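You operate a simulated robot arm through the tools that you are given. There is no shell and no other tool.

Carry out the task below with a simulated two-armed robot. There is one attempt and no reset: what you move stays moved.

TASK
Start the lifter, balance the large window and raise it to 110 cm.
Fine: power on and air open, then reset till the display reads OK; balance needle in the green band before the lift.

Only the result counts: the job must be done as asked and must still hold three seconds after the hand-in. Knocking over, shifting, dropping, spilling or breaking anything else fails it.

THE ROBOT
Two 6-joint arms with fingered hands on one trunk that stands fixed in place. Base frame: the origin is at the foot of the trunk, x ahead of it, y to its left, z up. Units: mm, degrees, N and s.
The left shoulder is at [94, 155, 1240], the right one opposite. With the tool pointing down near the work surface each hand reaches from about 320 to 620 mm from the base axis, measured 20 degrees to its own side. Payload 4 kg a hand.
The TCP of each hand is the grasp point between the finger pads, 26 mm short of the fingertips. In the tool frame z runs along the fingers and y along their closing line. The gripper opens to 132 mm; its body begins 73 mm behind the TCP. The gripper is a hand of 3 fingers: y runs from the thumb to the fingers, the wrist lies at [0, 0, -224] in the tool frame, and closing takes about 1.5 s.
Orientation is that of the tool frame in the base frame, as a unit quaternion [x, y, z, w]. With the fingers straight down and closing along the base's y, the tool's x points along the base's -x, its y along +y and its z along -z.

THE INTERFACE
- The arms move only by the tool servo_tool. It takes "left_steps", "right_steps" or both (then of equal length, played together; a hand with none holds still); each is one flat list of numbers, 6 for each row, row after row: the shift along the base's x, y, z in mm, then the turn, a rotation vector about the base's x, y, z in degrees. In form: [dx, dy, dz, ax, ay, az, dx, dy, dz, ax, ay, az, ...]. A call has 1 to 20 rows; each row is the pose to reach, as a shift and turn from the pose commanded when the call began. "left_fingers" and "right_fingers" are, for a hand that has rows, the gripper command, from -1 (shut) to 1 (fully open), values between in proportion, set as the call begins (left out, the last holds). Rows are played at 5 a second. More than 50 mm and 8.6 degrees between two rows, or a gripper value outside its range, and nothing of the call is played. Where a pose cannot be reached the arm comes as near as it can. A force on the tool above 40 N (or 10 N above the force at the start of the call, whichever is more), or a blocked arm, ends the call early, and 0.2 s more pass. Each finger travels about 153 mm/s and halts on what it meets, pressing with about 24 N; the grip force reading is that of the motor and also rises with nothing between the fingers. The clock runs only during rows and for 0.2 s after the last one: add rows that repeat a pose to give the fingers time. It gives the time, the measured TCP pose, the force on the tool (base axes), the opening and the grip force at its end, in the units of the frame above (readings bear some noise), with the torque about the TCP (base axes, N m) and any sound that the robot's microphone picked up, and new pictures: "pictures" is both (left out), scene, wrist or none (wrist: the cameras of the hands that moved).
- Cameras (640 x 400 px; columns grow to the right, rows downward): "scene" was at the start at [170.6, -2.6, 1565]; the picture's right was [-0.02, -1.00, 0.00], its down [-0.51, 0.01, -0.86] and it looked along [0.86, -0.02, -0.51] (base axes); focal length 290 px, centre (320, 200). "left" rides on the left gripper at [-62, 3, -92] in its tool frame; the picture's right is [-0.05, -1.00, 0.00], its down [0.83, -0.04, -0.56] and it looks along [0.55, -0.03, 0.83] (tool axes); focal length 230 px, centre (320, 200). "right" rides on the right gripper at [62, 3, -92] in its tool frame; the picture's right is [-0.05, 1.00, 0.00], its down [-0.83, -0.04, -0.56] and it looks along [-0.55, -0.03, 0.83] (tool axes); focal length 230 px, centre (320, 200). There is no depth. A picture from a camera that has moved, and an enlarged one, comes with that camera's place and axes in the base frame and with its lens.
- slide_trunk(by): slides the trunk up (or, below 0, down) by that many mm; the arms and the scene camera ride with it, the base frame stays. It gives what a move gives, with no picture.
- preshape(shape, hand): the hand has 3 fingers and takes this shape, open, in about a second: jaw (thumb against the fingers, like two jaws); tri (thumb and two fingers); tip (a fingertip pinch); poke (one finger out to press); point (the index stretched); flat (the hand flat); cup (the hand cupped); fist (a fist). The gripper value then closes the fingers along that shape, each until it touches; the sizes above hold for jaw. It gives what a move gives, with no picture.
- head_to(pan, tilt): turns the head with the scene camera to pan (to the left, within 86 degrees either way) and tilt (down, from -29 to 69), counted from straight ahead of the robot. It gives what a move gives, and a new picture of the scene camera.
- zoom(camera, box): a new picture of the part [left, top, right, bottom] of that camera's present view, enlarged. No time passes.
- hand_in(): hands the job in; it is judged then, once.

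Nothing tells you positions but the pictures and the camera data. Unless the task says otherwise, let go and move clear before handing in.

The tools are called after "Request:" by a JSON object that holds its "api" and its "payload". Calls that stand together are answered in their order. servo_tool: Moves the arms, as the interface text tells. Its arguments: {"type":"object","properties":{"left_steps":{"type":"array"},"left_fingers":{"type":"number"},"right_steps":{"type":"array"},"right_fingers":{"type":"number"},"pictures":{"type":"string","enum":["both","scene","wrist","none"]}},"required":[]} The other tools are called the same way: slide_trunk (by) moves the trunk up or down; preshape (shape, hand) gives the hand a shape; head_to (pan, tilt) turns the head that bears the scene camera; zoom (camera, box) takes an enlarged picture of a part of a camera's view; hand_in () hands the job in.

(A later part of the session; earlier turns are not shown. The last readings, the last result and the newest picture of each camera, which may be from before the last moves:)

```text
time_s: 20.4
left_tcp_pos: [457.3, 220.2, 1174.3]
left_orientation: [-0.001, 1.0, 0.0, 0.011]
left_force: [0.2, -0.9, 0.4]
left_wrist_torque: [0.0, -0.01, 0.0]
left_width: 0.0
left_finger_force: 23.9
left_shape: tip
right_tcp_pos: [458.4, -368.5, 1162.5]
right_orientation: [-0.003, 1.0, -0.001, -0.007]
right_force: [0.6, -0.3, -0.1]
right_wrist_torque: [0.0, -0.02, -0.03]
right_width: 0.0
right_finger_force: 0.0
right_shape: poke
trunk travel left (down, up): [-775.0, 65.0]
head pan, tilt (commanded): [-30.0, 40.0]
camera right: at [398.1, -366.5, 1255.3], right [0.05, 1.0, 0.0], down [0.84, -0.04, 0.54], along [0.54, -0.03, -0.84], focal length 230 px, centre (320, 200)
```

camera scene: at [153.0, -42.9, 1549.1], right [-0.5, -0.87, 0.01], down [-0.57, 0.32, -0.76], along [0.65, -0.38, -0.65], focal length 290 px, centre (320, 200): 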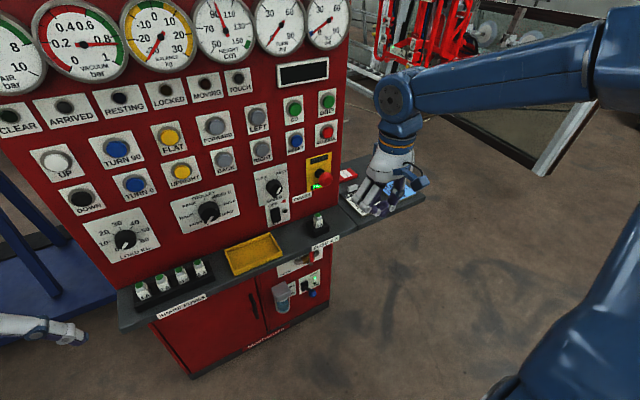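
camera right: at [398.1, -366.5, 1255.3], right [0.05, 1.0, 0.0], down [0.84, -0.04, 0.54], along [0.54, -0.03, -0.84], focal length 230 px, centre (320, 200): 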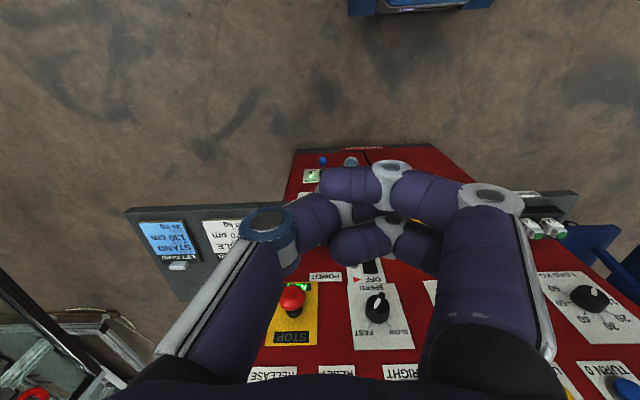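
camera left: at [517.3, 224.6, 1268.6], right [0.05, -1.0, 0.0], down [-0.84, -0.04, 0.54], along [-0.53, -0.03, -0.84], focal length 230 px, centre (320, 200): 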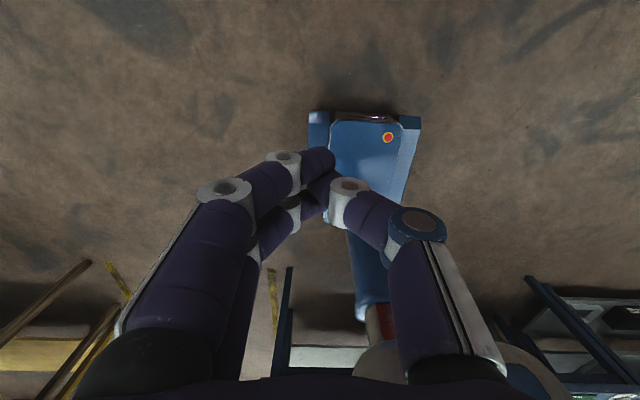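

The closed "tip" pinch gives a neat tip close to the tool axis, so I'll use it for pushing. The power rocker is about [830, -270, 870] just above the shelf (z≈806), so I'll set the right hand to tip, close it, and lower the trunk for reach.

Request:
{"api": "preshape", "payload": {"hand": "right", "shape": "tip"}}

Request:
{"api": "slide_trunk", "payload": {"by": -200}}

Request:
{"api": "servo_tool", "payload": {"right_steps": [0, 0, 0, 0, -8, 0, 0, 0, 0, 0, -16, 0, 0, 0, 0, 0, -24, 0, 0, 0, 0, 0, -32, 0, 0, 0, 0, 0, -40, 0, 0, 0, 0, 0, -45, 0, 0, 0, 0, 0, -45, 0, 0, 0, 0, 0, -45, 0], "right_fingers": -1, "pictures": "both"}}

```text
time_s: 21.3
left_tcp_pos: [457.9, 220.8, 1174.4]
left_orientation: [-0.001, 1.0, 0.0, 0.011]
left_force: [-0.1, 0.3, 0.7]
left_wrist_torque: [0.02, -0.02, -0.02]
left_width: 0.1
left_finger_force: 24.4
left_shape: tip
right_tcp_pos: [457.4, -368.4, 1162.5]
right_orientation: [-0.003, 1.0, -0.001, -0.007]
right_force: [-0.4, 0.5, 0.1]
right_wrist_torque: [-0.01, -0.03, -0.01]
right_width: 131.9
right_finger_force: 0.1
right_shape: tip
trunk travel left (down, up): [-775.0, 65.0]
head pan, tilt (commanded): [-30.0, 40.0]
```

```text
time_s: 23.5
left_tcp_pos: [457.4, 220.4, 977.4]
left_orientation: [-0.002, 1.0, 0.0, 0.017]
left_force: [-0.8, 0.3, 0.3]
left_wrist_torque: [0.02, 0.0, -0.02]
left_width: 0.0
left_finger_force: 23.8
left_shape: tip
right_tcp_pos: [458.3, -369.4, 968.4]
right_orientation: [-0.002, 1.0, 0.0, -0.001]
right_force: [-1.2, 0.5, 0.2]
right_wrist_torque: [0.02, 0.01, 0.0]
right_width: 132.0
right_finger_force: 0.0
right_shape: tip
trunk travel left (down, up): [-575.0, 265.0]
head pan, tilt (commanded): [-30.0, 40.0]
```

```text
time_s: 25.3
left_tcp_pos: [458.2, 221.2, 977.7]
left_orientation: [-0.002, 1.0, 0.0, 0.016]
left_force: [0.1, 0.6, -0.5]
left_wrist_torque: [0.03, 0.0, -0.02]
left_width: 0.2
left_finger_force: 24.2
left_shape: tip
right_tcp_pos: [530.3, -319.5, 908.7]
right_orientation: [-0.002, 0.923, 0.0, 0.385]
right_force: [-0.1, -0.6, -0.3]
right_wrist_torque: [0.02, 0.0, 0.0]
right_width: 0.1
right_finger_force: 23.8
right_shape: tip
right hand out of reach, approached as far as the arm can: row 1, 2, 3, 4, 5, 6, 7, 8
trunk travel left (down, up): [-575.0, 265.0]
head pan, tilt (commanded): [-30.0, 40.0]
camera scene: at [149.2, -43.2, 1349.1], right [-0.5, -0.87, 0.01], down [-0.57, 0.32, -0.76], along [0.65, -0.38, -0.66], focal length 290 px, centre (320, 200)
camera right: at [421.4, -316.8, 928.8], right [0.03, 1.0, 0.04], down [0.19, -0.04, 0.98], along [0.98, -0.03, -0.19], focal length 230 px, centre (320, 200)
```

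scene: 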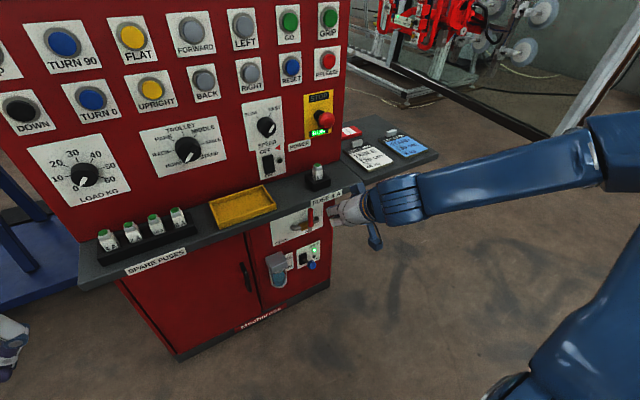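
right: 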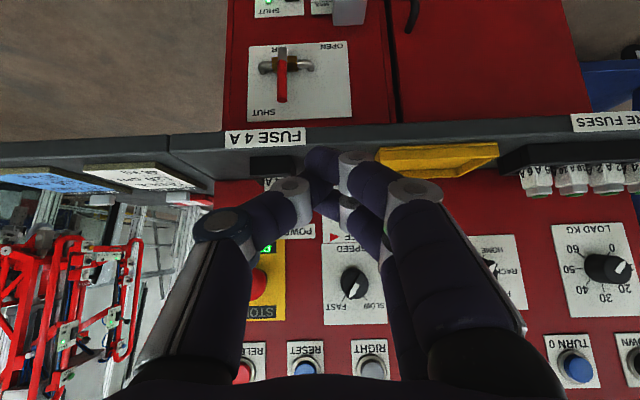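

The right hand now points 45° forward-down, and the air valve with its red handle up at SHUT is visible under the shelf. I'll advance the hand toward the power rocker, first partway to check where the commanded pose is.

Request:
{"api": "servo_tool", "payload": {"right_steps": [40, 10, 0, 0, -45, 0, 80, 20, 0, 0, -45, 0, 120, 30, 0, 0, -45, 0], "pictures": "none"}}

```text
refused: row 1 steps farther than a row can; nothing moved
```

The turn is relative to the already-turned pose, so I only need shifts now.

Request:
{"api": "servo_tool", "payload": {"right_steps": [40, 10, 0, 0, 0, 0, 80, 20, 0, 0, 0, 0, 120, 30, 0, 0, 0, 0], "pictures": "wrist"}}

```text
time_s: 26.1
left_tcp_pos: [458.3, 221.7, 976.2]
left_orientation: [-0.001, 1.0, -0.001, 0.016]
left_force: [0.0, 0.2, 1.0]
left_wrist_torque: [0.0, -0.01, 0.02]
left_width: 0.0
left_finger_force: 24.0
left_shape: tip
right_tcp_pos: [655.0, -292.3, 922.9]
right_orientation: [-0.002, 0.918, -0.001, 0.397]
right_force: [1.3, 0.8, 0.6]
right_wrist_torque: [0.0, 0.01, -0.01]
right_width: 0.1
right_finger_force: 23.5
right_shape: tip
trunk travel left (down, up): [-575.0, 265.0]
head pan, tilt (commanded): [-30.0, 40.0]
camera right: at [544.7, -290.2, 940.2], right [0.03, 1.0, 0.03], down [0.17, -0.04, 0.99], along [0.99, -0.03, -0.17], focal length 230 px, centre (320, 200)
```

right: 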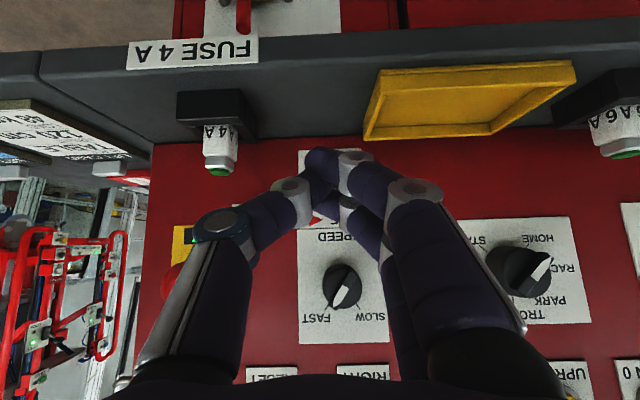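

The rocker is just beyond the fingertips. I'll come closer to about 40 mm in front of the rocker's lower (ON) half.

Request:
{"api": "servo_tool", "payload": {"right_steps": [37, 6, -10, 0, 0, 0, 74, 12, -20, 0, 0, 0, 106, 16, -40, 0, 0, 0, 106, 16, -45, 0, 0, 0, 106, 16, -45, 0, 0, 0], "pictures": "both"}}

Request:
{"api": "zoom", "payload": {"camera": "scene", "box": [220, 100, 380, 200]}}

```text
time_s: 27.3
left_tcp_pos: [457.6, 220.9, 979.1]
left_orientation: [0.0, 1.0, 0.0, 0.015]
left_force: [0.3, -0.1, 0.4]
left_wrist_torque: [-0.03, 0.02, 0.03]
left_width: 0.1
left_finger_force: 24.2
left_shape: tip
right_tcp_pos: [763.7, -281.5, 882.2]
right_orientation: [0.0, 0.919, -0.002, 0.395]
right_force: [-0.2, -1.3, -0.2]
right_wrist_torque: [0.01, 0.01, 0.0]
right_width: 0.2
right_finger_force: 24.0
right_shape: tip
trunk travel left (down, up): [-575.0, 265.0]
head pan, tilt (commanded): [-30.0, 40.0]
camera scene: at [149.3, -43.0, 1349.1], right [-0.5, -0.87, 0.01], down [-0.57, 0.32, -0.76], along [0.65, -0.38, -0.66], focal length 290 px, centre (320, 200)
camera right: at [655.1, -279.4, 900.3], right [0.04, 1.0, 0.03], down [0.17, -0.04, 0.98], along [0.98, -0.03, -0.17], focal length 230 px, centre (320, 200)
```

scene: 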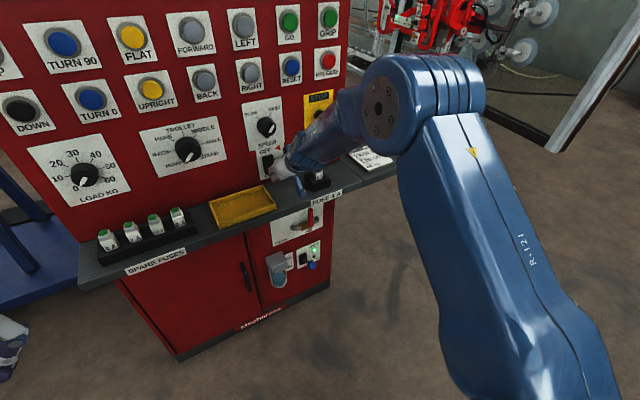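
right: 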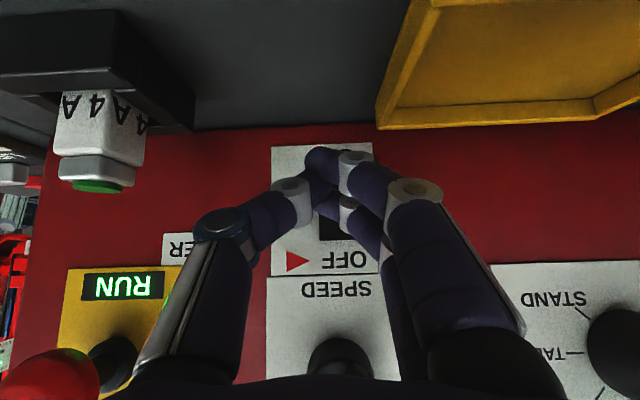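

```text
4.00 times, centred on (300, 150) of scene
camera zoom: at [149.3, -43.0, 1349.1], right [-0.5, -0.87, 0.01], down [-0.57, 0.32, -0.76], along [0.65, -0.38, -0.66], focal length 1162 px, centre (400, 400)
```

zoom: 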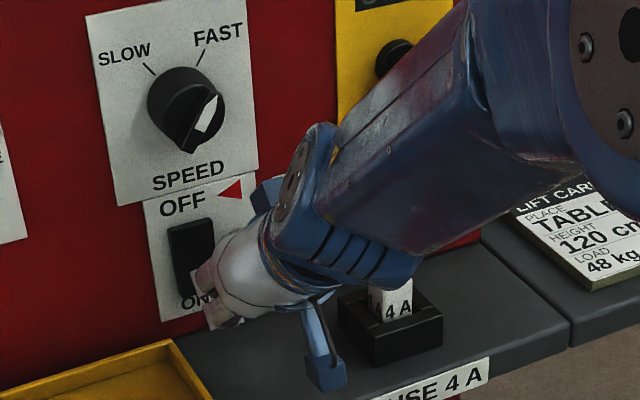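

The rocker's lower half is at about [825, -272, 853], so I shift 8 mm left, 12 mm down, then push forward slowly.

Request:
{"api": "servo_tool", "payload": {"right_steps": [0, 8, -12, 0, 0, 0, 10, 8, -12, 0, 0, 0, 20, 8, -12, 0, 0, 0, 28, 8, -12, 0, 0, 0, 34, 8, -12, 0, 0, 0, 38, 8, -12, 0, 0, 0, 42, 8, -12, 0, 0, 0, 46, 8, -12, 0, 0, 0], "pictures": "both"}}

Request:
{"api": "zoom", "payload": {"camera": "scene", "box": [220, 100, 380, 200]}}

```text
time_s: 29.1
left_tcp_pos: [453.2, 221.5, 979.5]
left_orientation: [-0.002, 1.0, 0.001, 0.018]
left_force: [0.1, 0.3, 1.0]
left_wrist_torque: [-0.02, -0.01, 0.0]
left_width: 0.1
left_finger_force: 23.9
left_shape: tip
right_tcp_pos: [798.6, -270.5, 863.8]
right_orientation: [-0.002, 0.919, 0.003, 0.395]
right_force: [-36.2, 7.1, -8.4]
right_wrist_torque: [0.06, 0.47, 0.15]
right_width: 0.0
right_finger_force: 24.1
right_shape: tip
trunk travel left (down, up): [-575.0, 265.0]
head pan, tilt (commanded): [-30.0, 40.0]
heard: click
camera scene: at [144.0, -42.2, 1349.5], right [-0.5, -0.87, 0.01], down [-0.57, 0.32, -0.76], along [0.65, -0.38, -0.65], focal length 290 px, centre (320, 200)
camera right: at [689.9, -269.9, 882.7], right [0.03, 1.0, 0.04], down [0.17, -0.05, 0.98], along [0.98, -0.02, -0.17], focal length 230 px, centre (320, 200)
```

scene: 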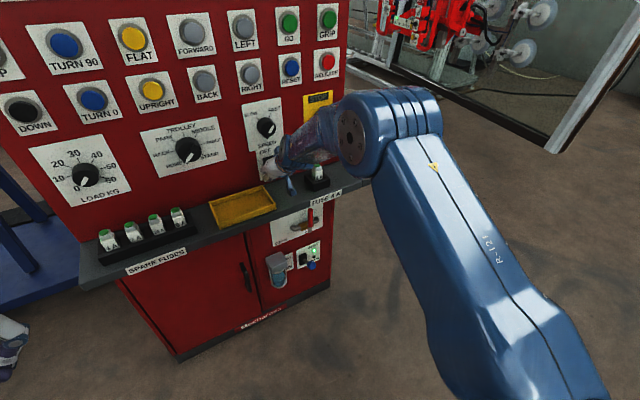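
right: 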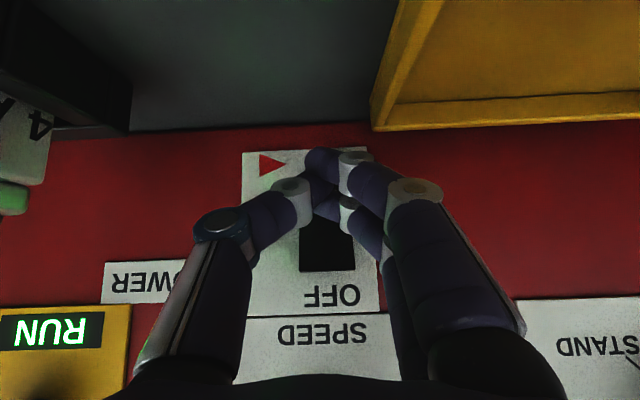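

```text
4.00 times, centred on (300, 150) of scene
camera zoom: at [144.0, -42.2, 1349.5], right [-0.5, -0.87, 0.01], down [-0.57, 0.32, -0.76], along [0.65, -0.38, -0.65], focal length 1162 px, centre (400, 400)
```

zoom: 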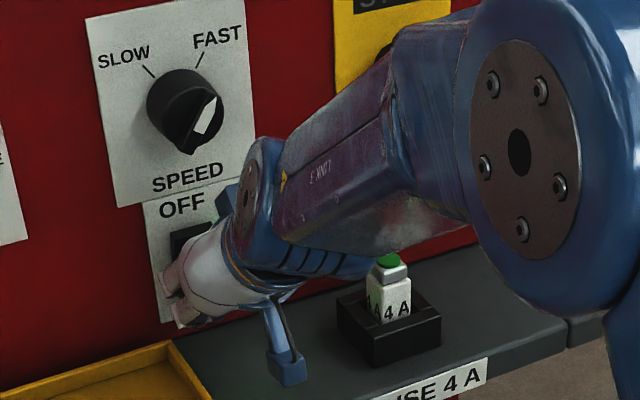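

A click was heard and the red marker moved to ON. I'll back off and look at the panel's lamps and display.

Request:
{"api": "servo_tool", "payload": {"right_steps": [-20, 0, 5, 0, 0, 0, -60, 0, 20, 0, 0, 0, -100, 0, 30, 0, 0, 0, -140, -10, 40, 0, 0, 0, -180, -20, 40, 0, 0, 0, -200, -20, 40, 0, 0, 0], "pictures": "wrist"}}

Request:
{"api": "head_to", "payload": {"pan": -10, "tilt": 0}}

Request:
{"api": "zoom", "payload": {"camera": "scene", "box": [160, 60, 480, 260]}}

```text
time_s: 30.5
left_tcp_pos: [457.6, 220.8, 978.5]
left_orientation: [0.0, 1.0, 0.0, 0.017]
left_force: [-0.4, 0.3, -0.6]
left_wrist_torque: [0.02, 0.02, -0.02]
left_width: 0.0
left_finger_force: 24.1
left_shape: tip
right_tcp_pos: [603.0, -291.1, 906.4]
right_orientation: [-0.001, 0.918, -0.001, 0.397]
right_force: [-0.6, 0.4, -0.7]
right_wrist_torque: [0.02, 0.03, 0.02]
right_width: 0.0
right_finger_force: 23.9
right_shape: tip
trunk travel left (down, up): [-575.0, 265.0]
head pan, tilt (commanded): [-30.0, 40.0]
camera right: at [493.4, -289.0, 923.8], right [0.03, 1.0, 0.04], down [0.16, -0.04, 0.99], along [0.99, -0.03, -0.17], focal length 230 px, centre (320, 200)
```

right: 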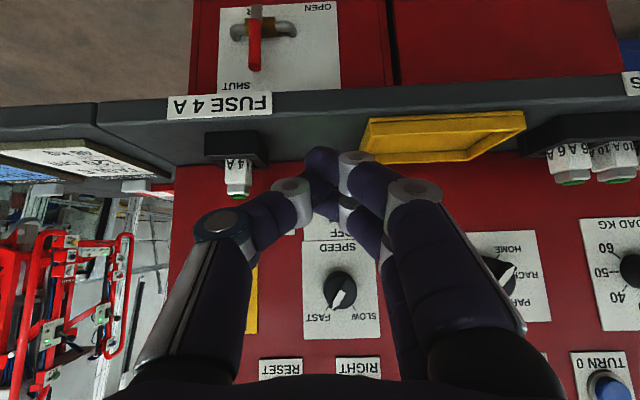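

```text
time_s: 31.6
left_tcp_pos: [457.3, 221.5, 977.2]
left_orientation: [-0.001, 1.0, 0.0, 0.017]
left_force: [-0.6, -0.5, 0.2]
left_wrist_torque: [0.02, -0.01, 0.01]
left_width: 0.0
left_finger_force: 24.6
left_shape: tip
right_tcp_pos: [603.0, -291.4, 906.6]
right_orientation: [-0.001, 0.918, -0.001, 0.397]
right_force: [1.2, 0.9, -0.5]
right_wrist_torque: [0.01, -0.03, 0.01]
right_width: 0.0
right_finger_force: 23.8
right_shape: tip
trunk travel left (down, up): [-575.0, 265.0]
head pan, tilt (commanded): [-10.0, 0.0]
camera scene: at [165.6, -16.1, 1412.4], right [-0.17, -0.98, 0.0], down [-0.02, 0.0, -1.0], along [0.98, -0.17, -0.02], focal length 290 px, centre (320, 200)
```

scene: 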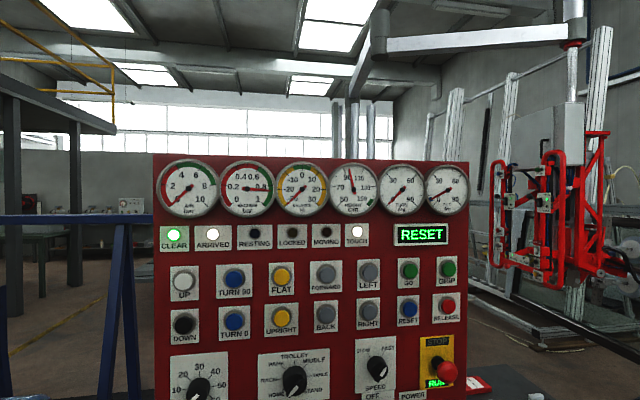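

```text
2.00 times, centred on (320, 160) of scene
camera zoom: at [165.6, -16.1, 1412.4], right [-0.17, -0.98, 0.0], down [-0.02, 0.0, -1.0], along [0.98, -0.17, -0.02], focal length 581 px, centre (320, 280)
```

zoom: 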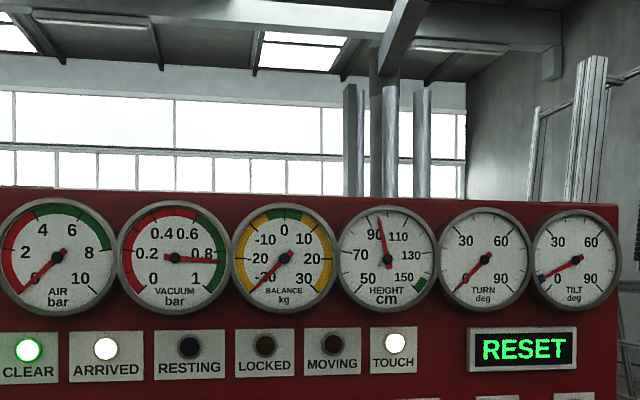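

Power is on: the display reads RESET with CLEAR, ARRIVED and TOUCH lamps lit. Next is the air valve under the shelf; I'll lower the trunk by 300 mm and look at it.

Request:
{"api": "slide_trunk", "payload": {"by": -300}}

Request:
{"api": "head_to", "payload": {"pan": -25, "tilt": 35}}

Request:
{"api": "zoom", "payload": {"camera": "right", "box": [0, 0, 640, 400]}}

```text
time_s: 34.6
left_tcp_pos: [458.9, 220.0, 680.9]
left_orientation: [-0.001, 1.0, 0.001, 0.02]
left_force: [0.1, -0.1, 1.4]
left_wrist_torque: [0.0, -0.02, 0.03]
left_width: 0.0
left_finger_force: 24.2
left_shape: tip
right_tcp_pos: [603.7, -291.4, 607.0]
right_orientation: [-0.001, 0.918, -0.001, 0.397]
right_force: [0.1, 0.4, 0.3]
right_wrist_torque: [0.03, 0.02, 0.0]
right_width: 0.0
right_finger_force: 23.8
right_shape: tip
trunk travel left (down, up): [-275.0, 565.0]
head pan, tilt (commanded): [-10.0, 0.0]
```

```text
time_s: 35.6
left_tcp_pos: [457.8, 219.9, 681.9]
left_orientation: [-0.001, 1.0, 0.0, 0.02]
left_force: [-0.5, 0.1, 1.0]
left_wrist_torque: [0.0, 0.02, 0.01]
left_width: 0.1
left_finger_force: 24.4
left_shape: tip
right_tcp_pos: [602.3, -293.6, 606.4]
right_orientation: [-0.001, 0.918, -0.001, 0.397]
right_force: [-0.3, -0.4, 0.7]
right_wrist_torque: [-0.03, 0.01, 0.01]
right_width: 0.0
right_finger_force: 24.1
right_shape: tip
trunk travel left (down, up): [-275.0, 565.0]
head pan, tilt (commanded): [-25.0, 35.0]
camera scene: at [149.9, -37.6, 1056.6], right [-0.42, -0.91, 0.01], down [-0.53, 0.24, -0.81], along [0.73, -0.35, -0.59], focal length 290 px, centre (320, 200)
```

scene: 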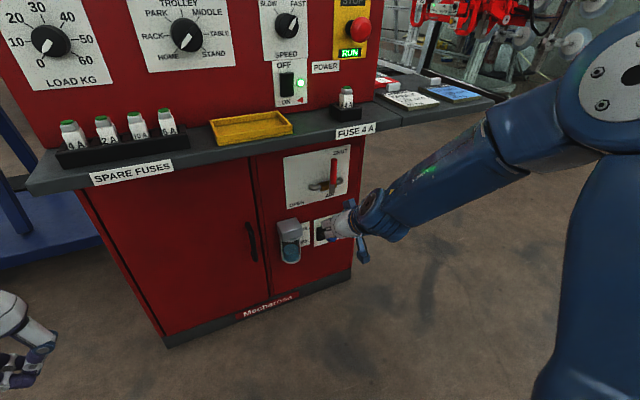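

```text
1.00 times, centred on (320, 200) of right (not enlarged: the box is as wide or as high as the picture)
camera zoom: at [493.4, -289.9, 623.9], right [0.03, 1.0, 0.04], down [0.16, -0.04, 0.99], along [0.99, -0.03, -0.17], focal length 230 px, centre (320, 200)
```

zoom: 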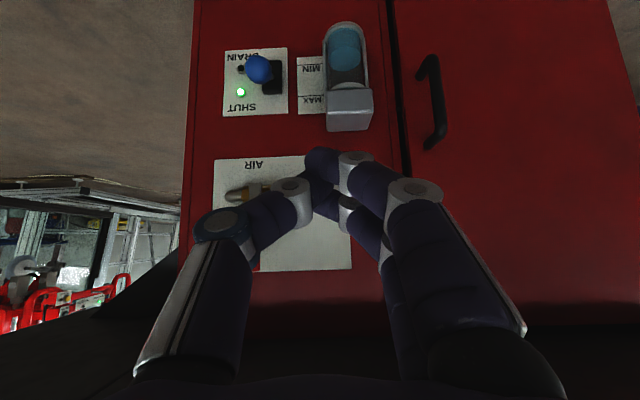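

Request:
{"api": "zoom", "payload": {"camera": "scene", "box": [260, 130, 400, 218]}}

Request:
{"api": "zoom", "payload": {"camera": "scene", "box": [240, 190, 380, 278]}}

```text
4.55 times, centred on (330, 174) of scene
camera zoom: at [149.9, -37.6, 1056.6], right [-0.42, -0.91, 0.01], down [-0.53, 0.24, -0.81], along [0.73, -0.35, -0.59], focal length 1320 px, centre (274, 318)
```

zoom: 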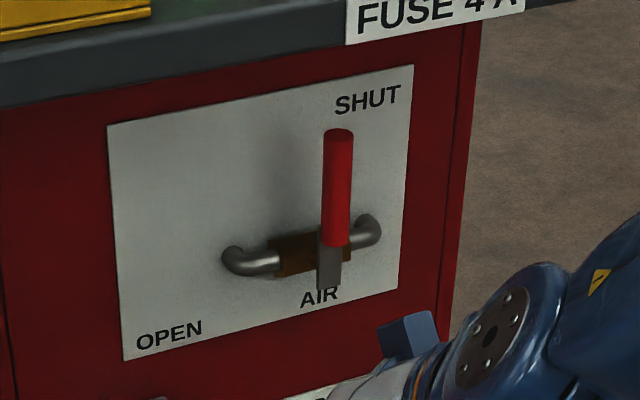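

```text
4.55 times, centred on (310, 234) of scene
camera zoom: at [149.9, -37.6, 1056.6], right [-0.42, -0.91, 0.01], down [-0.53, 0.24, -0.81], along [0.73, -0.35, -0.59], focal length 1320 px, centre (366, 46)
```

zoom: 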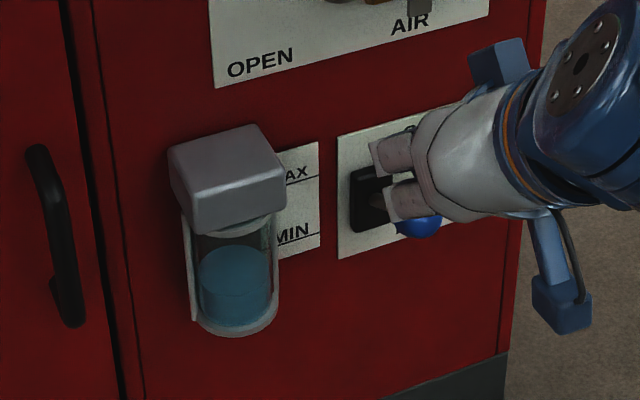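

The valve's red handle points up (SHUT), pivot around [840, -400, 545], handle end around z≈640; OPEN is to the left. I'll turn the right hand horizontal and bring it to the right of the handle, under the shelf.

Request:
{"api": "servo_tool", "payload": {"right_steps": [20, -30, 3, 0, -7.2, 0, 40, -60, 6, 0, -14.4, 0, 60, -90, 9, 0, -21.6, 0, 80, -120, 12, 0, -28.8, 0, 100, -145, 14, 0, -36, 0, 120, -170, 16, 0, -43.2, 0, 120, -170, 16, 0, -43.2, 0], "pictures": "both"}}

Request:
{"api": "zoom", "payload": {"camera": "scene", "box": [260, 130, 420, 230]}}

```text
time_s: 37.2
left_tcp_pos: [458.9, 220.8, 681.6]
left_orientation: [0.0, 1.0, 0.0, 0.021]
left_force: [0.5, -0.4, -0.5]
left_wrist_torque: [0.02, 0.0, 0.0]
left_width: 0.3
left_finger_force: 24.0
left_shape: tip
right_tcp_pos: [642.6, -504.6, 624.3]
right_orientation: [-0.017, 0.781, 0.018, 0.624]
right_force: [-0.2, 0.1, -0.8]
right_wrist_torque: [0.01, -0.01, 0.02]
right_width: 0.1
right_finger_force: 23.7
right_shape: tip
right hand out of reach, approached as far as the arm can: row 1, 2, 3, 4, 5, 6, 7
trunk travel left (down, up): [-275.0, 565.0]
head pan, tilt (commanded): [-25.0, 35.0]
camera scene: at [149.7, -37.4, 1056.6], right [-0.42, -0.91, 0.01], down [-0.54, 0.24, -0.81], along [0.73, -0.35, -0.59], focal length 290 px, centre (320, 200)
camera right: at [539.0, -506.0, 584.6], right [-0.04, 1.0, 0.06], down [-0.35, -0.07, 0.93], along [0.93, 0.01, 0.36], focal length 230 px, centre (320, 200)
```

scene: 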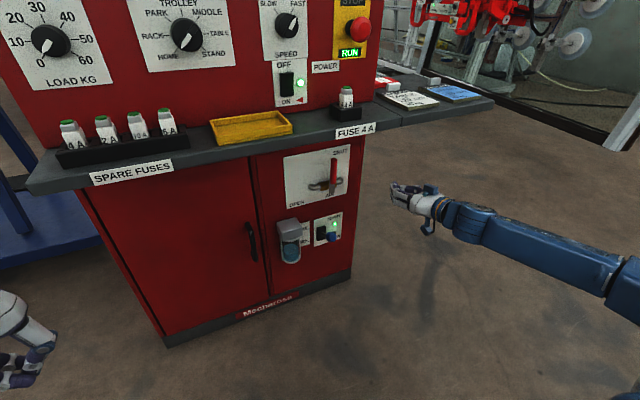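
right: 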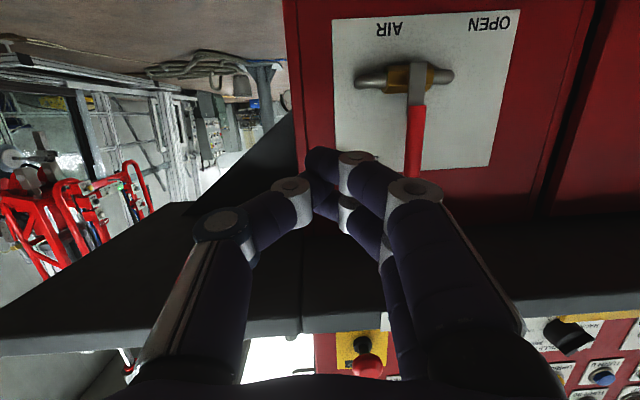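

```text
4.00 times, centred on (340, 180) of scene
camera zoom: at [149.7, -37.4, 1056.6], right [-0.42, -0.91, 0.01], down [-0.54, 0.24, -0.81], along [0.73, -0.35, -0.59], focal length 1162 px, centre (240, 280)
```

zoom: 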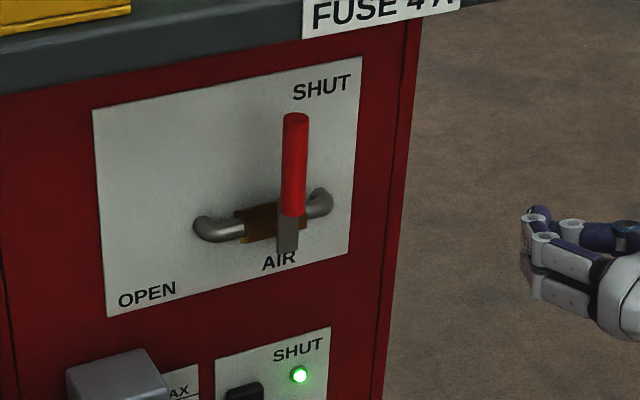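

The arm reached only partly (horizontal pointing is limited there), but the view is good: handle pivot ≈[803, -393, 567], handle end ≈[797, -390, 665]. I'll step forward from here keeping the present pitch, staying right of the handle.

Request:
{"api": "servo_tool", "payload": {"right_steps": [40, 10, 5, 0, 0, 0, 80, 22, 10, 0, 0, 0], "pictures": "wrist"}}

```text
time_s: 37.8
left_tcp_pos: [457.2, 220.2, 682.1]
left_orientation: [-0.001, 1.0, 0.0, 0.021]
left_force: [-0.3, 0.6, -0.6]
left_wrist_torque: [0.01, 0.01, -0.01]
left_width: 0.0
left_finger_force: 23.6
left_shape: tip
right_tcp_pos: [641.9, -504.0, 624.4]
right_orientation: [-0.017, 0.781, 0.018, 0.624]
right_force: [0.4, 0.4, -0.1]
right_wrist_torque: [-0.04, 0.0, -0.03]
right_width: 0.0
right_finger_force: 23.6
right_shape: tip
right hand out of reach, approached as far as the arm can: row 1, 2
trunk travel left (down, up): [-275.0, 565.0]
head pan, tilt (commanded): [-25.0, 35.0]
camera right: at [539.1, -505.8, 584.5], right [-0.04, 1.0, 0.06], down [-0.35, -0.07, 0.93], along [0.93, 0.01, 0.36], focal length 230 px, centre (320, 200)
```

right: 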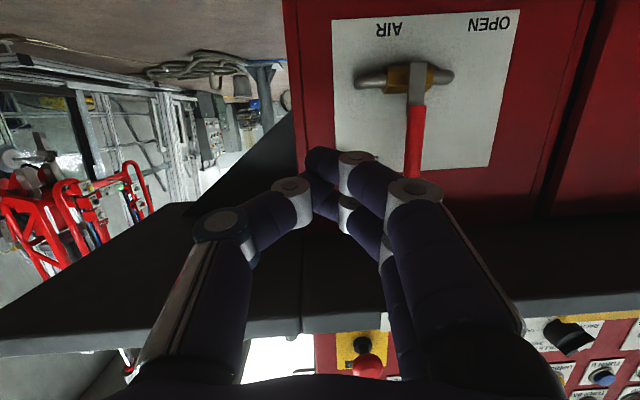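

The wrist can't bend to horizontal when it is below the shoulder. I'll lower the trunk further so the hand works above shoulder height, then come up again.

Request:
{"api": "slide_trunk", "payload": {"by": -255}}

Request:
{"api": "servo_tool", "payload": {"right_steps": [0, 10, 40, 0, 0, 0, 0, 20, 80, 0, 0, 0, 0, 30, 120, 0, 0, 0, 0, 40, 160, 0, 0, 0, 0, 50, 200, 0, 0, 0, 0, 55, 240, 0, 0, 0, 0, 55, 260, 0, 0, 0], "pictures": "both"}}

```text
time_s: 40.4
left_tcp_pos: [457.8, 221.0, 427.3]
left_orientation: [0.0, 1.0, 0.0, 0.021]
left_force: [0.1, 0.1, 0.8]
left_wrist_torque: [0.02, 0.02, 0.0]
left_width: 0.3
left_finger_force: 24.0
left_shape: tip
right_tcp_pos: [638.1, -504.1, 370.6]
right_orientation: [-0.017, 0.782, 0.018, 0.623]
right_force: [0.2, -1.0, 0.0]
right_wrist_torque: [-0.02, -0.01, -0.01]
right_width: 0.0
right_finger_force: 24.0
right_shape: tip
trunk travel left (down, up): [-20.0, 820.0]
head pan, tilt (commanded): [-25.0, 35.0]
```

```text
time_s: 42.0
left_tcp_pos: [457.7, 219.6, 427.2]
left_orientation: [0.0, 1.0, 0.0, 0.022]
left_force: [0.1, -0.2, -0.3]
left_wrist_torque: [-0.01, -0.02, 0.02]
left_width: 0.0
left_finger_force: 23.9
left_shape: tip
right_tcp_pos: [682.1, -449.4, 607.0]
right_orientation: [-0.017, 0.781, 0.019, 0.624]
right_force: [-0.1, -0.9, -0.1]
right_wrist_torque: [0.0, -0.02, 0.01]
right_width: 0.1
right_finger_force: 24.3
right_shape: tip
right hand out of reach, approached as far as the arm can: row 1, 2, 3, 4, 5, 6, 7
trunk travel left (down, up): [-20.0, 820.0]
head pan, tilt (commanded): [-25.0, 35.0]
camera scene: at [145.0, -37.6, 801.6], right [-0.42, -0.91, 0.01], down [-0.54, 0.24, -0.81], along [0.73, -0.35, -0.59], focal length 290 px, centre (320, 200)
camera right: at [578.1, -452.1, 566.9], right [-0.04, 1.0, 0.06], down [-0.36, -0.07, 0.93], along [0.93, 0.01, 0.36], focal length 230 px, centre (320, 200)
```

scene: 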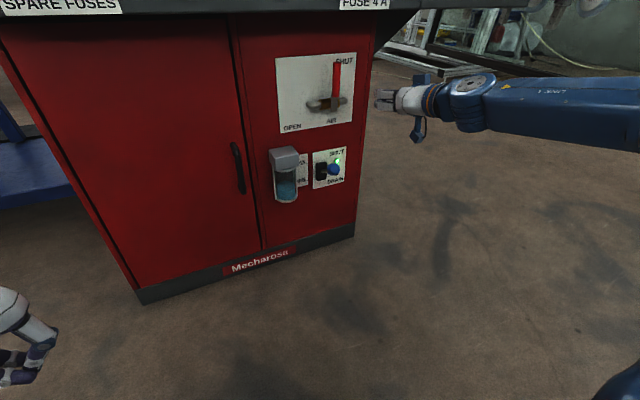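
right: 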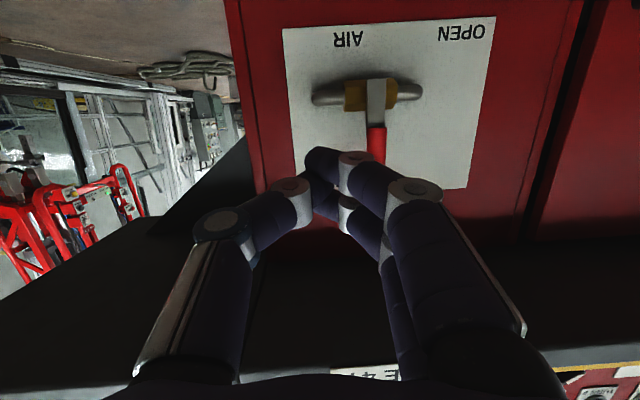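

Now the hand is at [682, -449, 607], pointing nearly horizontal. I'll move right of the handle and forward so the fingertip passes beside it.

Request:
{"api": "servo_tool", "payload": {"right_steps": [0, -15, 20, 0, 0, 0, 35, -24, 36, 0, 0, 0, 72, -24, 38, 0, 0, 0, 104, -24, 38, 0, 0, 0, 104, -24, 38, 0, 0, 0], "pictures": "both"}}

Request:
{"api": "zoom", "payload": {"camera": "scene", "box": [260, 40, 420, 140]}}

```text
time_s: 43.2
left_tcp_pos: [457.7, 220.4, 426.3]
left_orientation: [-0.001, 1.0, -0.001, 0.021]
left_force: [0.1, 0.1, -0.9]
left_wrist_torque: [-0.01, -0.03, 0.04]
left_width: 0.1
left_finger_force: 24.4
left_shape: tip
right_tcp_pos: [779.4, -477.2, 650.7]
right_orientation: [-0.017, 0.782, 0.018, 0.623]
right_force: [0.2, 0.1, 0.3]
right_wrist_torque: [0.0, 0.04, 0.0]
right_width: 0.1
right_finger_force: 24.0
right_shape: tip
right hand out of reach, approached as far as the arm can: row 1
trunk travel left (down, up): [-20.0, 820.0]
head pan, tilt (commanded): [-25.0, 35.0]
camera scene: at [145.1, -37.7, 801.6], right [-0.42, -0.91, 0.01], down [-0.54, 0.24, -0.81], along [0.73, -0.35, -0.59], focal length 290 px, centre (320, 200)
camera right: at [675.8, -478.7, 611.0], right [-0.04, 1.0, 0.06], down [-0.35, -0.07, 0.93], along [0.93, 0.02, 0.36], focal length 230 px, centre (320, 200)
```

scene: 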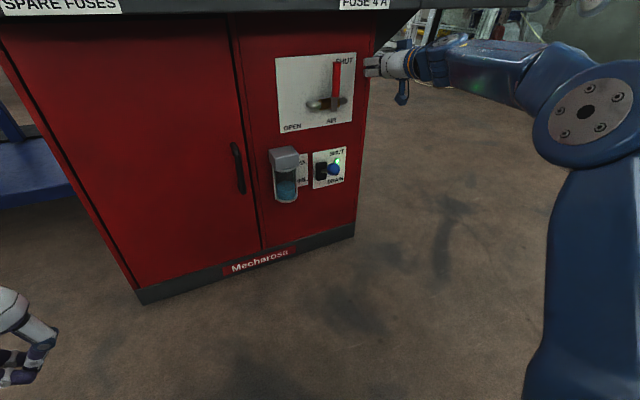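
right: 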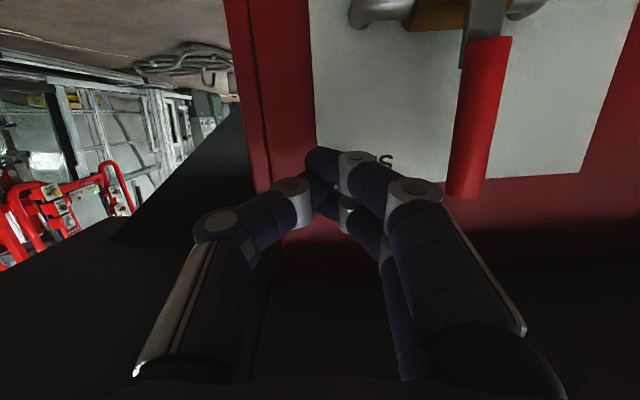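

```text
4.00 times, centred on (340, 90) of scene
camera zoom: at [145.1, -37.7, 801.6], right [-0.42, -0.91, 0.01], down [-0.54, 0.24, -0.81], along [0.73, -0.35, -0.59], focal length 1162 px, centre (240, 640)
```

zoom: 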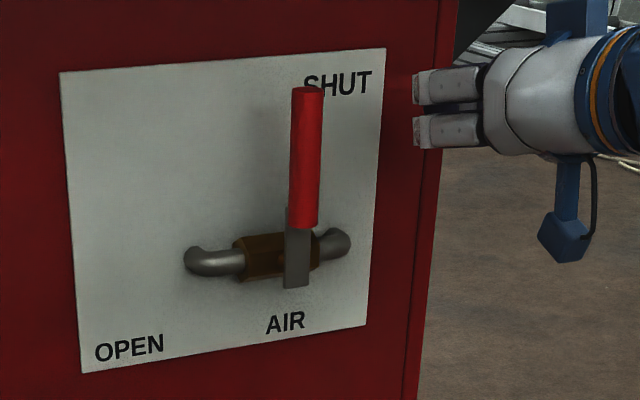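

The fingertips are right of the handle at the right height. Now I'll push the handle left along its arc toward OPEN.

Request:
{"api": "servo_tool", "payload": {"right_steps": [14, 0, 0, 0, 0, 0, 14, 20, 0, 0, 0, 0, 14, 38, 0, 0, 0, 0, 14, 55, 0, 0, 0, 0, 14, 72, -2, 0, 0, 0, 14, 90, -6, 0, 0, 0, 14, 106, -12, 0, 0, 0, 14, 120, -20, 0, 0, 0], "pictures": "both"}}

Request:
{"api": "zoom", "payload": {"camera": "scene", "box": [260, 40, 420, 140]}}

```text
time_s: 45.0
left_tcp_pos: [456.8, 219.8, 425.9]
left_orientation: [0.0, 1.0, 0.0, 0.02]
left_force: [-0.2, 0.3, -0.4]
left_wrist_torque: [-0.02, 0.02, -0.05]
left_width: 0.1
left_finger_force: 24.1
left_shape: tip
right_tcp_pos: [790.0, -356.3, 631.2]
right_orientation: [-0.017, 0.782, 0.018, 0.623]
right_force: [-1.8, -0.9, -0.2]
right_wrist_torque: [-0.01, 0.03, 0.02]
right_width: 0.3
right_finger_force: 24.0
right_shape: tip
trunk travel left (down, up): [-20.0, 820.0]
head pan, tilt (commanded): [-25.0, 35.0]
camera scene: at [144.9, -37.8, 801.6], right [-0.42, -0.91, 0.01], down [-0.54, 0.24, -0.81], along [0.73, -0.35, -0.59], focal length 290 px, centre (320, 200)
camera right: at [686.9, -358.9, 590.5], right [-0.04, 1.0, 0.06], down [-0.35, -0.07, 0.93], along [0.94, 0.01, 0.35], focal length 230 px, centre (320, 200)
```

scene: 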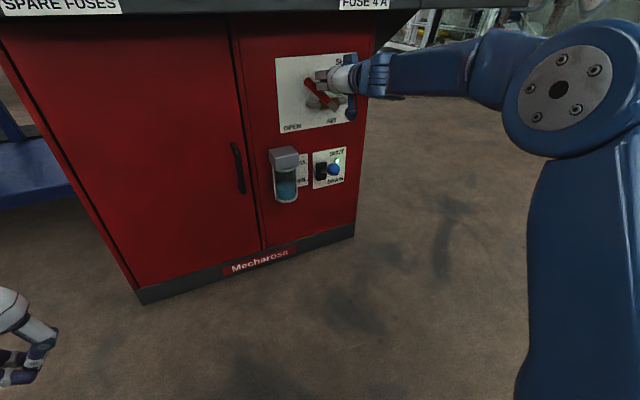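
right: 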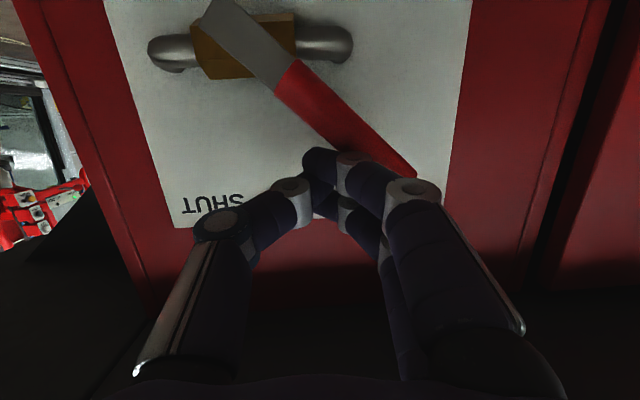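

```text
4.00 times, centred on (340, 90) of scene
camera zoom: at [144.9, -37.8, 801.6], right [-0.42, -0.91, 0.01], down [-0.54, 0.24, -0.81], along [0.73, -0.35, -0.59], focal length 1162 px, centre (240, 640)
```

zoom: 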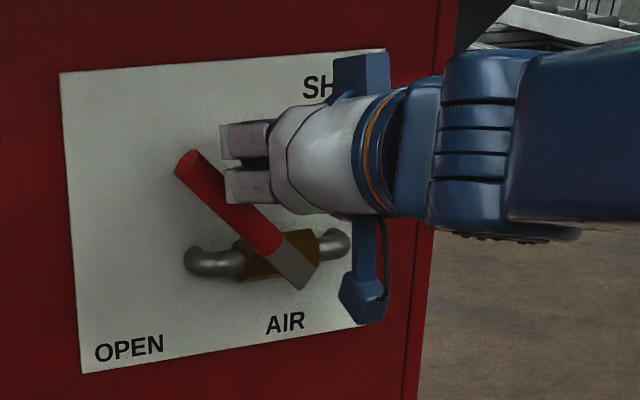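

The handle has turned about 50°. I'll continue pushing left and down until it is horizontal.

Request:
{"api": "servo_tool", "payload": {"right_steps": [0, 8, -8, 0, 0, 0, 0, 14, -17, 0, 0, 0, 0, 18, -26, 0, 0, 0, 0, 20, -34, 0, 0, 0, 0, 20, -40, 0, 0, 0, 0, 20, -45, 0, 0, 0], "pictures": "both"}}

Request:
{"api": "zoom", "payload": {"camera": "scene", "box": [260, 40, 420, 140]}}

```text
time_s: 46.4
left_tcp_pos: [457.7, 220.3, 426.8]
left_orientation: [-0.002, 1.0, 0.0, 0.021]
left_force: [0.2, -0.5, 0.0]
left_wrist_torque: [-0.02, 0.02, -0.01]
left_width: 0.0
left_finger_force: 23.9
left_shape: tip
right_tcp_pos: [791.5, -336.4, 587.3]
right_orientation: [-0.017, 0.782, 0.018, 0.623]
right_force: [-1.2, -0.4, 1.0]
right_wrist_torque: [-0.03, -0.03, 0.0]
right_width: 0.0
right_finger_force: 24.3
right_shape: tip
trunk travel left (down, up): [-20.0, 820.0]
head pan, tilt (commanded): [-25.0, 35.0]
camera scene: at [144.9, -37.6, 801.6], right [-0.42, -0.91, 0.01], down [-0.54, 0.24, -0.81], along [0.73, -0.35, -0.59], focal length 290 px, centre (320, 200)
camera right: at [688.5, -338.5, 546.4], right [-0.04, 1.0, 0.06], down [-0.35, -0.07, 0.93], along [0.93, 0.02, 0.35], focal length 230 px, centre (320, 200)
```

scene: 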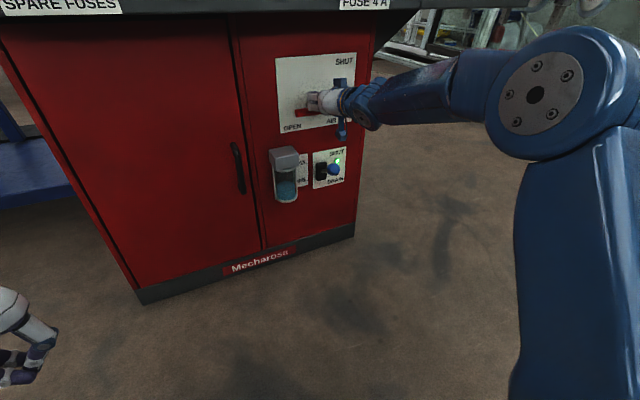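
right: 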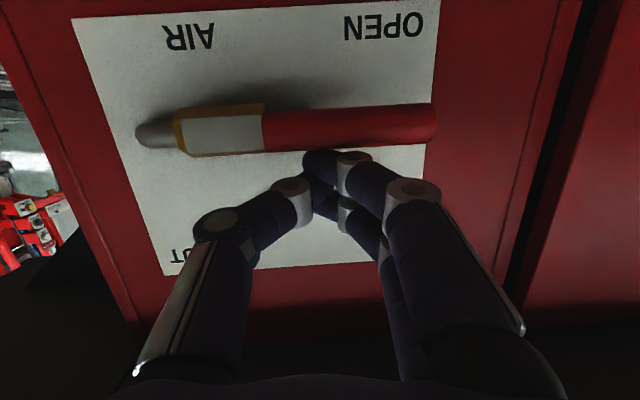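

```text
4.00 times, centred on (340, 90) of scene
camera zoom: at [144.9, -37.6, 801.6], right [-0.42, -0.91, 0.01], down [-0.54, 0.24, -0.81], along [0.73, -0.35, -0.59], focal length 1162 px, centre (240, 640)
```

zoom: 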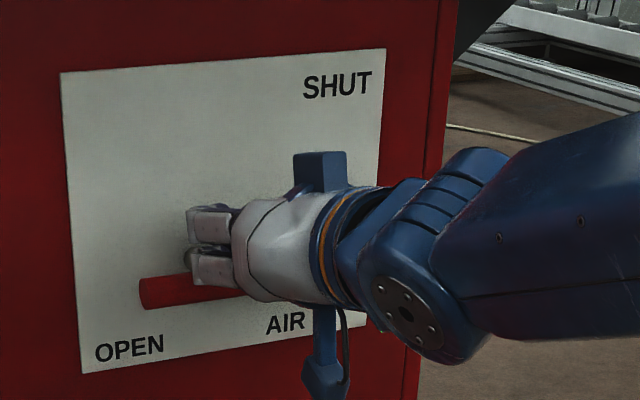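

The handle now lies horizontal along the pipe. I'll push a few mm more to seat it against its stop, watching the force.

Request:
{"api": "servo_tool", "payload": {"right_steps": [0, 0, -4, 0, 0, 0, 0, 0, -8, 0, 0, 0], "pictures": "wrist"}}

```text
time_s: 47.0
left_tcp_pos: [456.3, 220.6, 427.4]
left_orientation: [0.0, 1.0, 0.0, 0.022]
left_force: [0.1, 0.1, -0.6]
left_wrist_torque: [0.03, -0.01, -0.01]
left_width: 0.0
left_finger_force: 24.5
left_shape: tip
right_tcp_pos: [791.7, -335.4, 584.4]
right_orientation: [-0.018, 0.779, 0.018, 0.627]
right_force: [4.5, -0.1, 17.4]
right_wrist_torque: [0.04, -0.31, 0.0]
right_width: 0.0
right_finger_force: 23.9
right_shape: tip
trunk travel left (down, up): [-20.0, 820.0]
head pan, tilt (commanded): [-25.0, 35.0]
camera right: at [688.1, -338.3, 542.5], right [-0.04, 1.0, 0.06], down [-0.36, -0.07, 0.93], along [0.93, 0.02, 0.36], focal length 230 px, centre (320, 200)
```

right: 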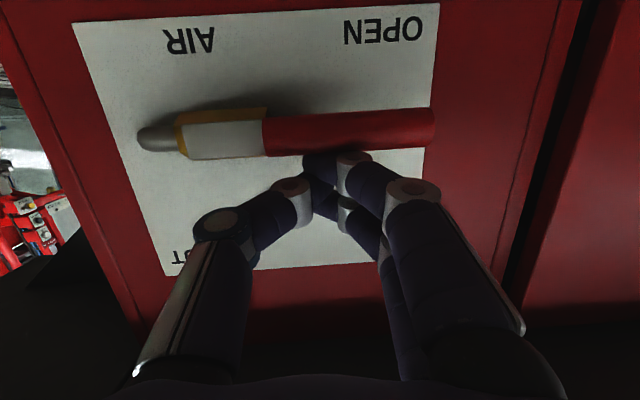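

The handle is against its stop at OPEN (17 N). I'll back off carefully, clear of the shelf, then raise the trunk.

Request:
{"api": "servo_tool", "payload": {"right_steps": [0, -5, 25, 0, 0, 0, -40, -15, 35, 0, 0, 0, -80, -30, 35, 0, 0, 0, -120, -50, 30, 0, 0, 0, -160, -75, 20, 0, 0, 0, -190, -95, 10, 0, 0, 0, -190, -95, 10, 0, 0, 0], "pictures": "both"}}

Request:
{"api": "zoom", "payload": {"camera": "scene", "box": [240, 30, 400, 130]}}

```text
time_s: 48.6
left_tcp_pos: [456.9, 220.7, 426.8]
left_orientation: [-0.001, 1.0, 0.001, 0.021]
left_force: [-0.7, -0.6, 0.4]
left_wrist_torque: [-0.01, 0.03, 0.0]
left_width: 0.3
left_finger_force: 24.1
left_shape: tip
right_tcp_pos: [675.2, -434.3, 576.2]
right_orientation: [-0.017, 0.781, 0.018, 0.624]
right_force: [-0.4, 0.3, -0.1]
right_wrist_torque: [0.01, -0.03, 0.01]
right_width: 0.0
right_finger_force: 23.9
right_shape: tip
right hand out of reach, approached as far as the arm can: row 5, 6, 7
trunk travel left (down, up): [-20.0, 820.0]
head pan, tilt (commanded): [-25.0, 35.0]
camera scene: at [145.0, -37.9, 801.6], right [-0.42, -0.91, 0.01], down [-0.54, 0.24, -0.81], along [0.73, -0.35, -0.59], focal length 290 px, centre (320, 200)
camera right: at [571.9, -435.5, 535.8], right [-0.04, 1.0, 0.06], down [-0.35, -0.07, 0.93], along [0.93, 0.01, 0.36], focal length 230 px, centre (320, 200)
```

scene: 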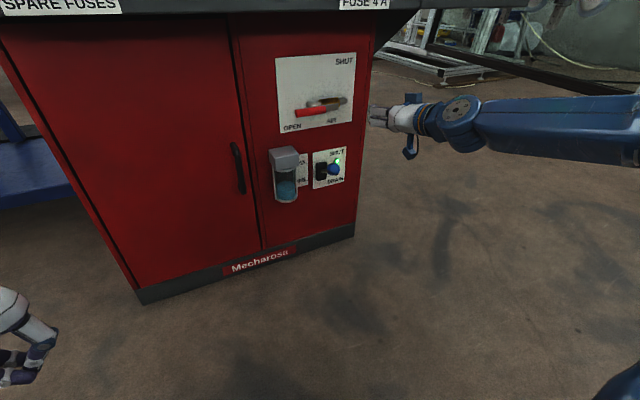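
right: 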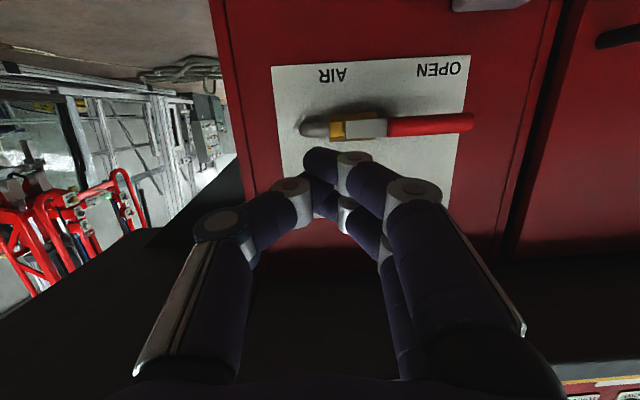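

```text
4.00 times, centred on (320, 80) of scene
camera zoom: at [145.0, -37.9, 801.6], right [-0.42, -0.91, 0.01], down [-0.54, 0.24, -0.81], along [0.73, -0.35, -0.59], focal length 1162 px, centre (320, 680)
```

zoom: 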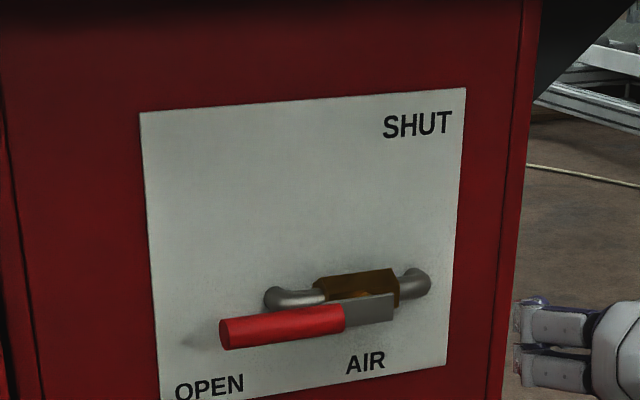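

The air valve is open. I'll pitch the right hand back down and pull it further from the shelf before raising the trunk.

Request:
{"api": "servo_tool", "payload": {"right_steps": [-15, 0, 0, 0, 8, 0, -30, 5, 0, 0, 16, 0, -50, 10, 0, 0, 24, 0, -70, 15, 0, 0, 32, 0, -90, 20, 0, 0, 35, 0, -110, 25, 0, 0, 35, 0, -110, 25, 0, 0, 35, 0], "pictures": "scene"}}

```text
time_s: 50.2
left_tcp_pos: [457.8, 219.8, 426.0]
left_orientation: [-0.002, 1.0, 0.0, 0.021]
left_force: [0.2, -0.6, -0.8]
left_wrist_torque: [0.02, 0.0, 0.01]
left_width: 0.0
left_finger_force: 24.1
left_shape: tip
right_tcp_pos: [584.3, -278.1, 421.8]
right_orientation: [-0.004, 0.918, 0.017, 0.397]
right_force: [0.4, 0.5, 0.4]
right_wrist_torque: [0.0, -0.01, 0.01]
right_width: 0.0
right_finger_force: 23.9
right_shape: tip
right hand out of reach, approached as far as the arm can: row 1, 2, 3, 4, 5, 6, 7
trunk travel left (down, up): [-20.0, 820.0]
head pan, tilt (commanded): [-25.0, 35.0]
camera scene: at [145.1, -37.8, 801.6], right [-0.42, -0.91, 0.01], down [-0.54, 0.24, -0.81], along [0.73, -0.35, -0.59], focal length 290 px, centre (320, 200)
```

scene: 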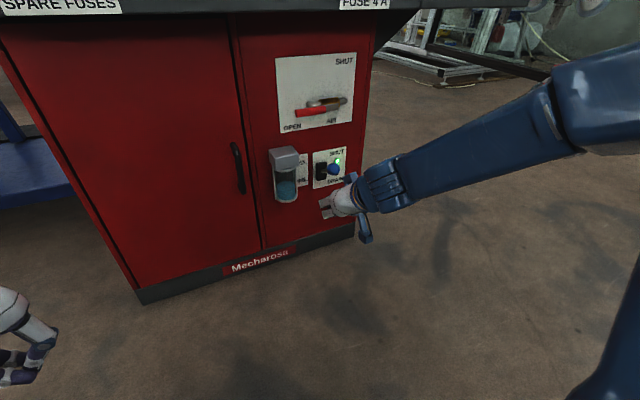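

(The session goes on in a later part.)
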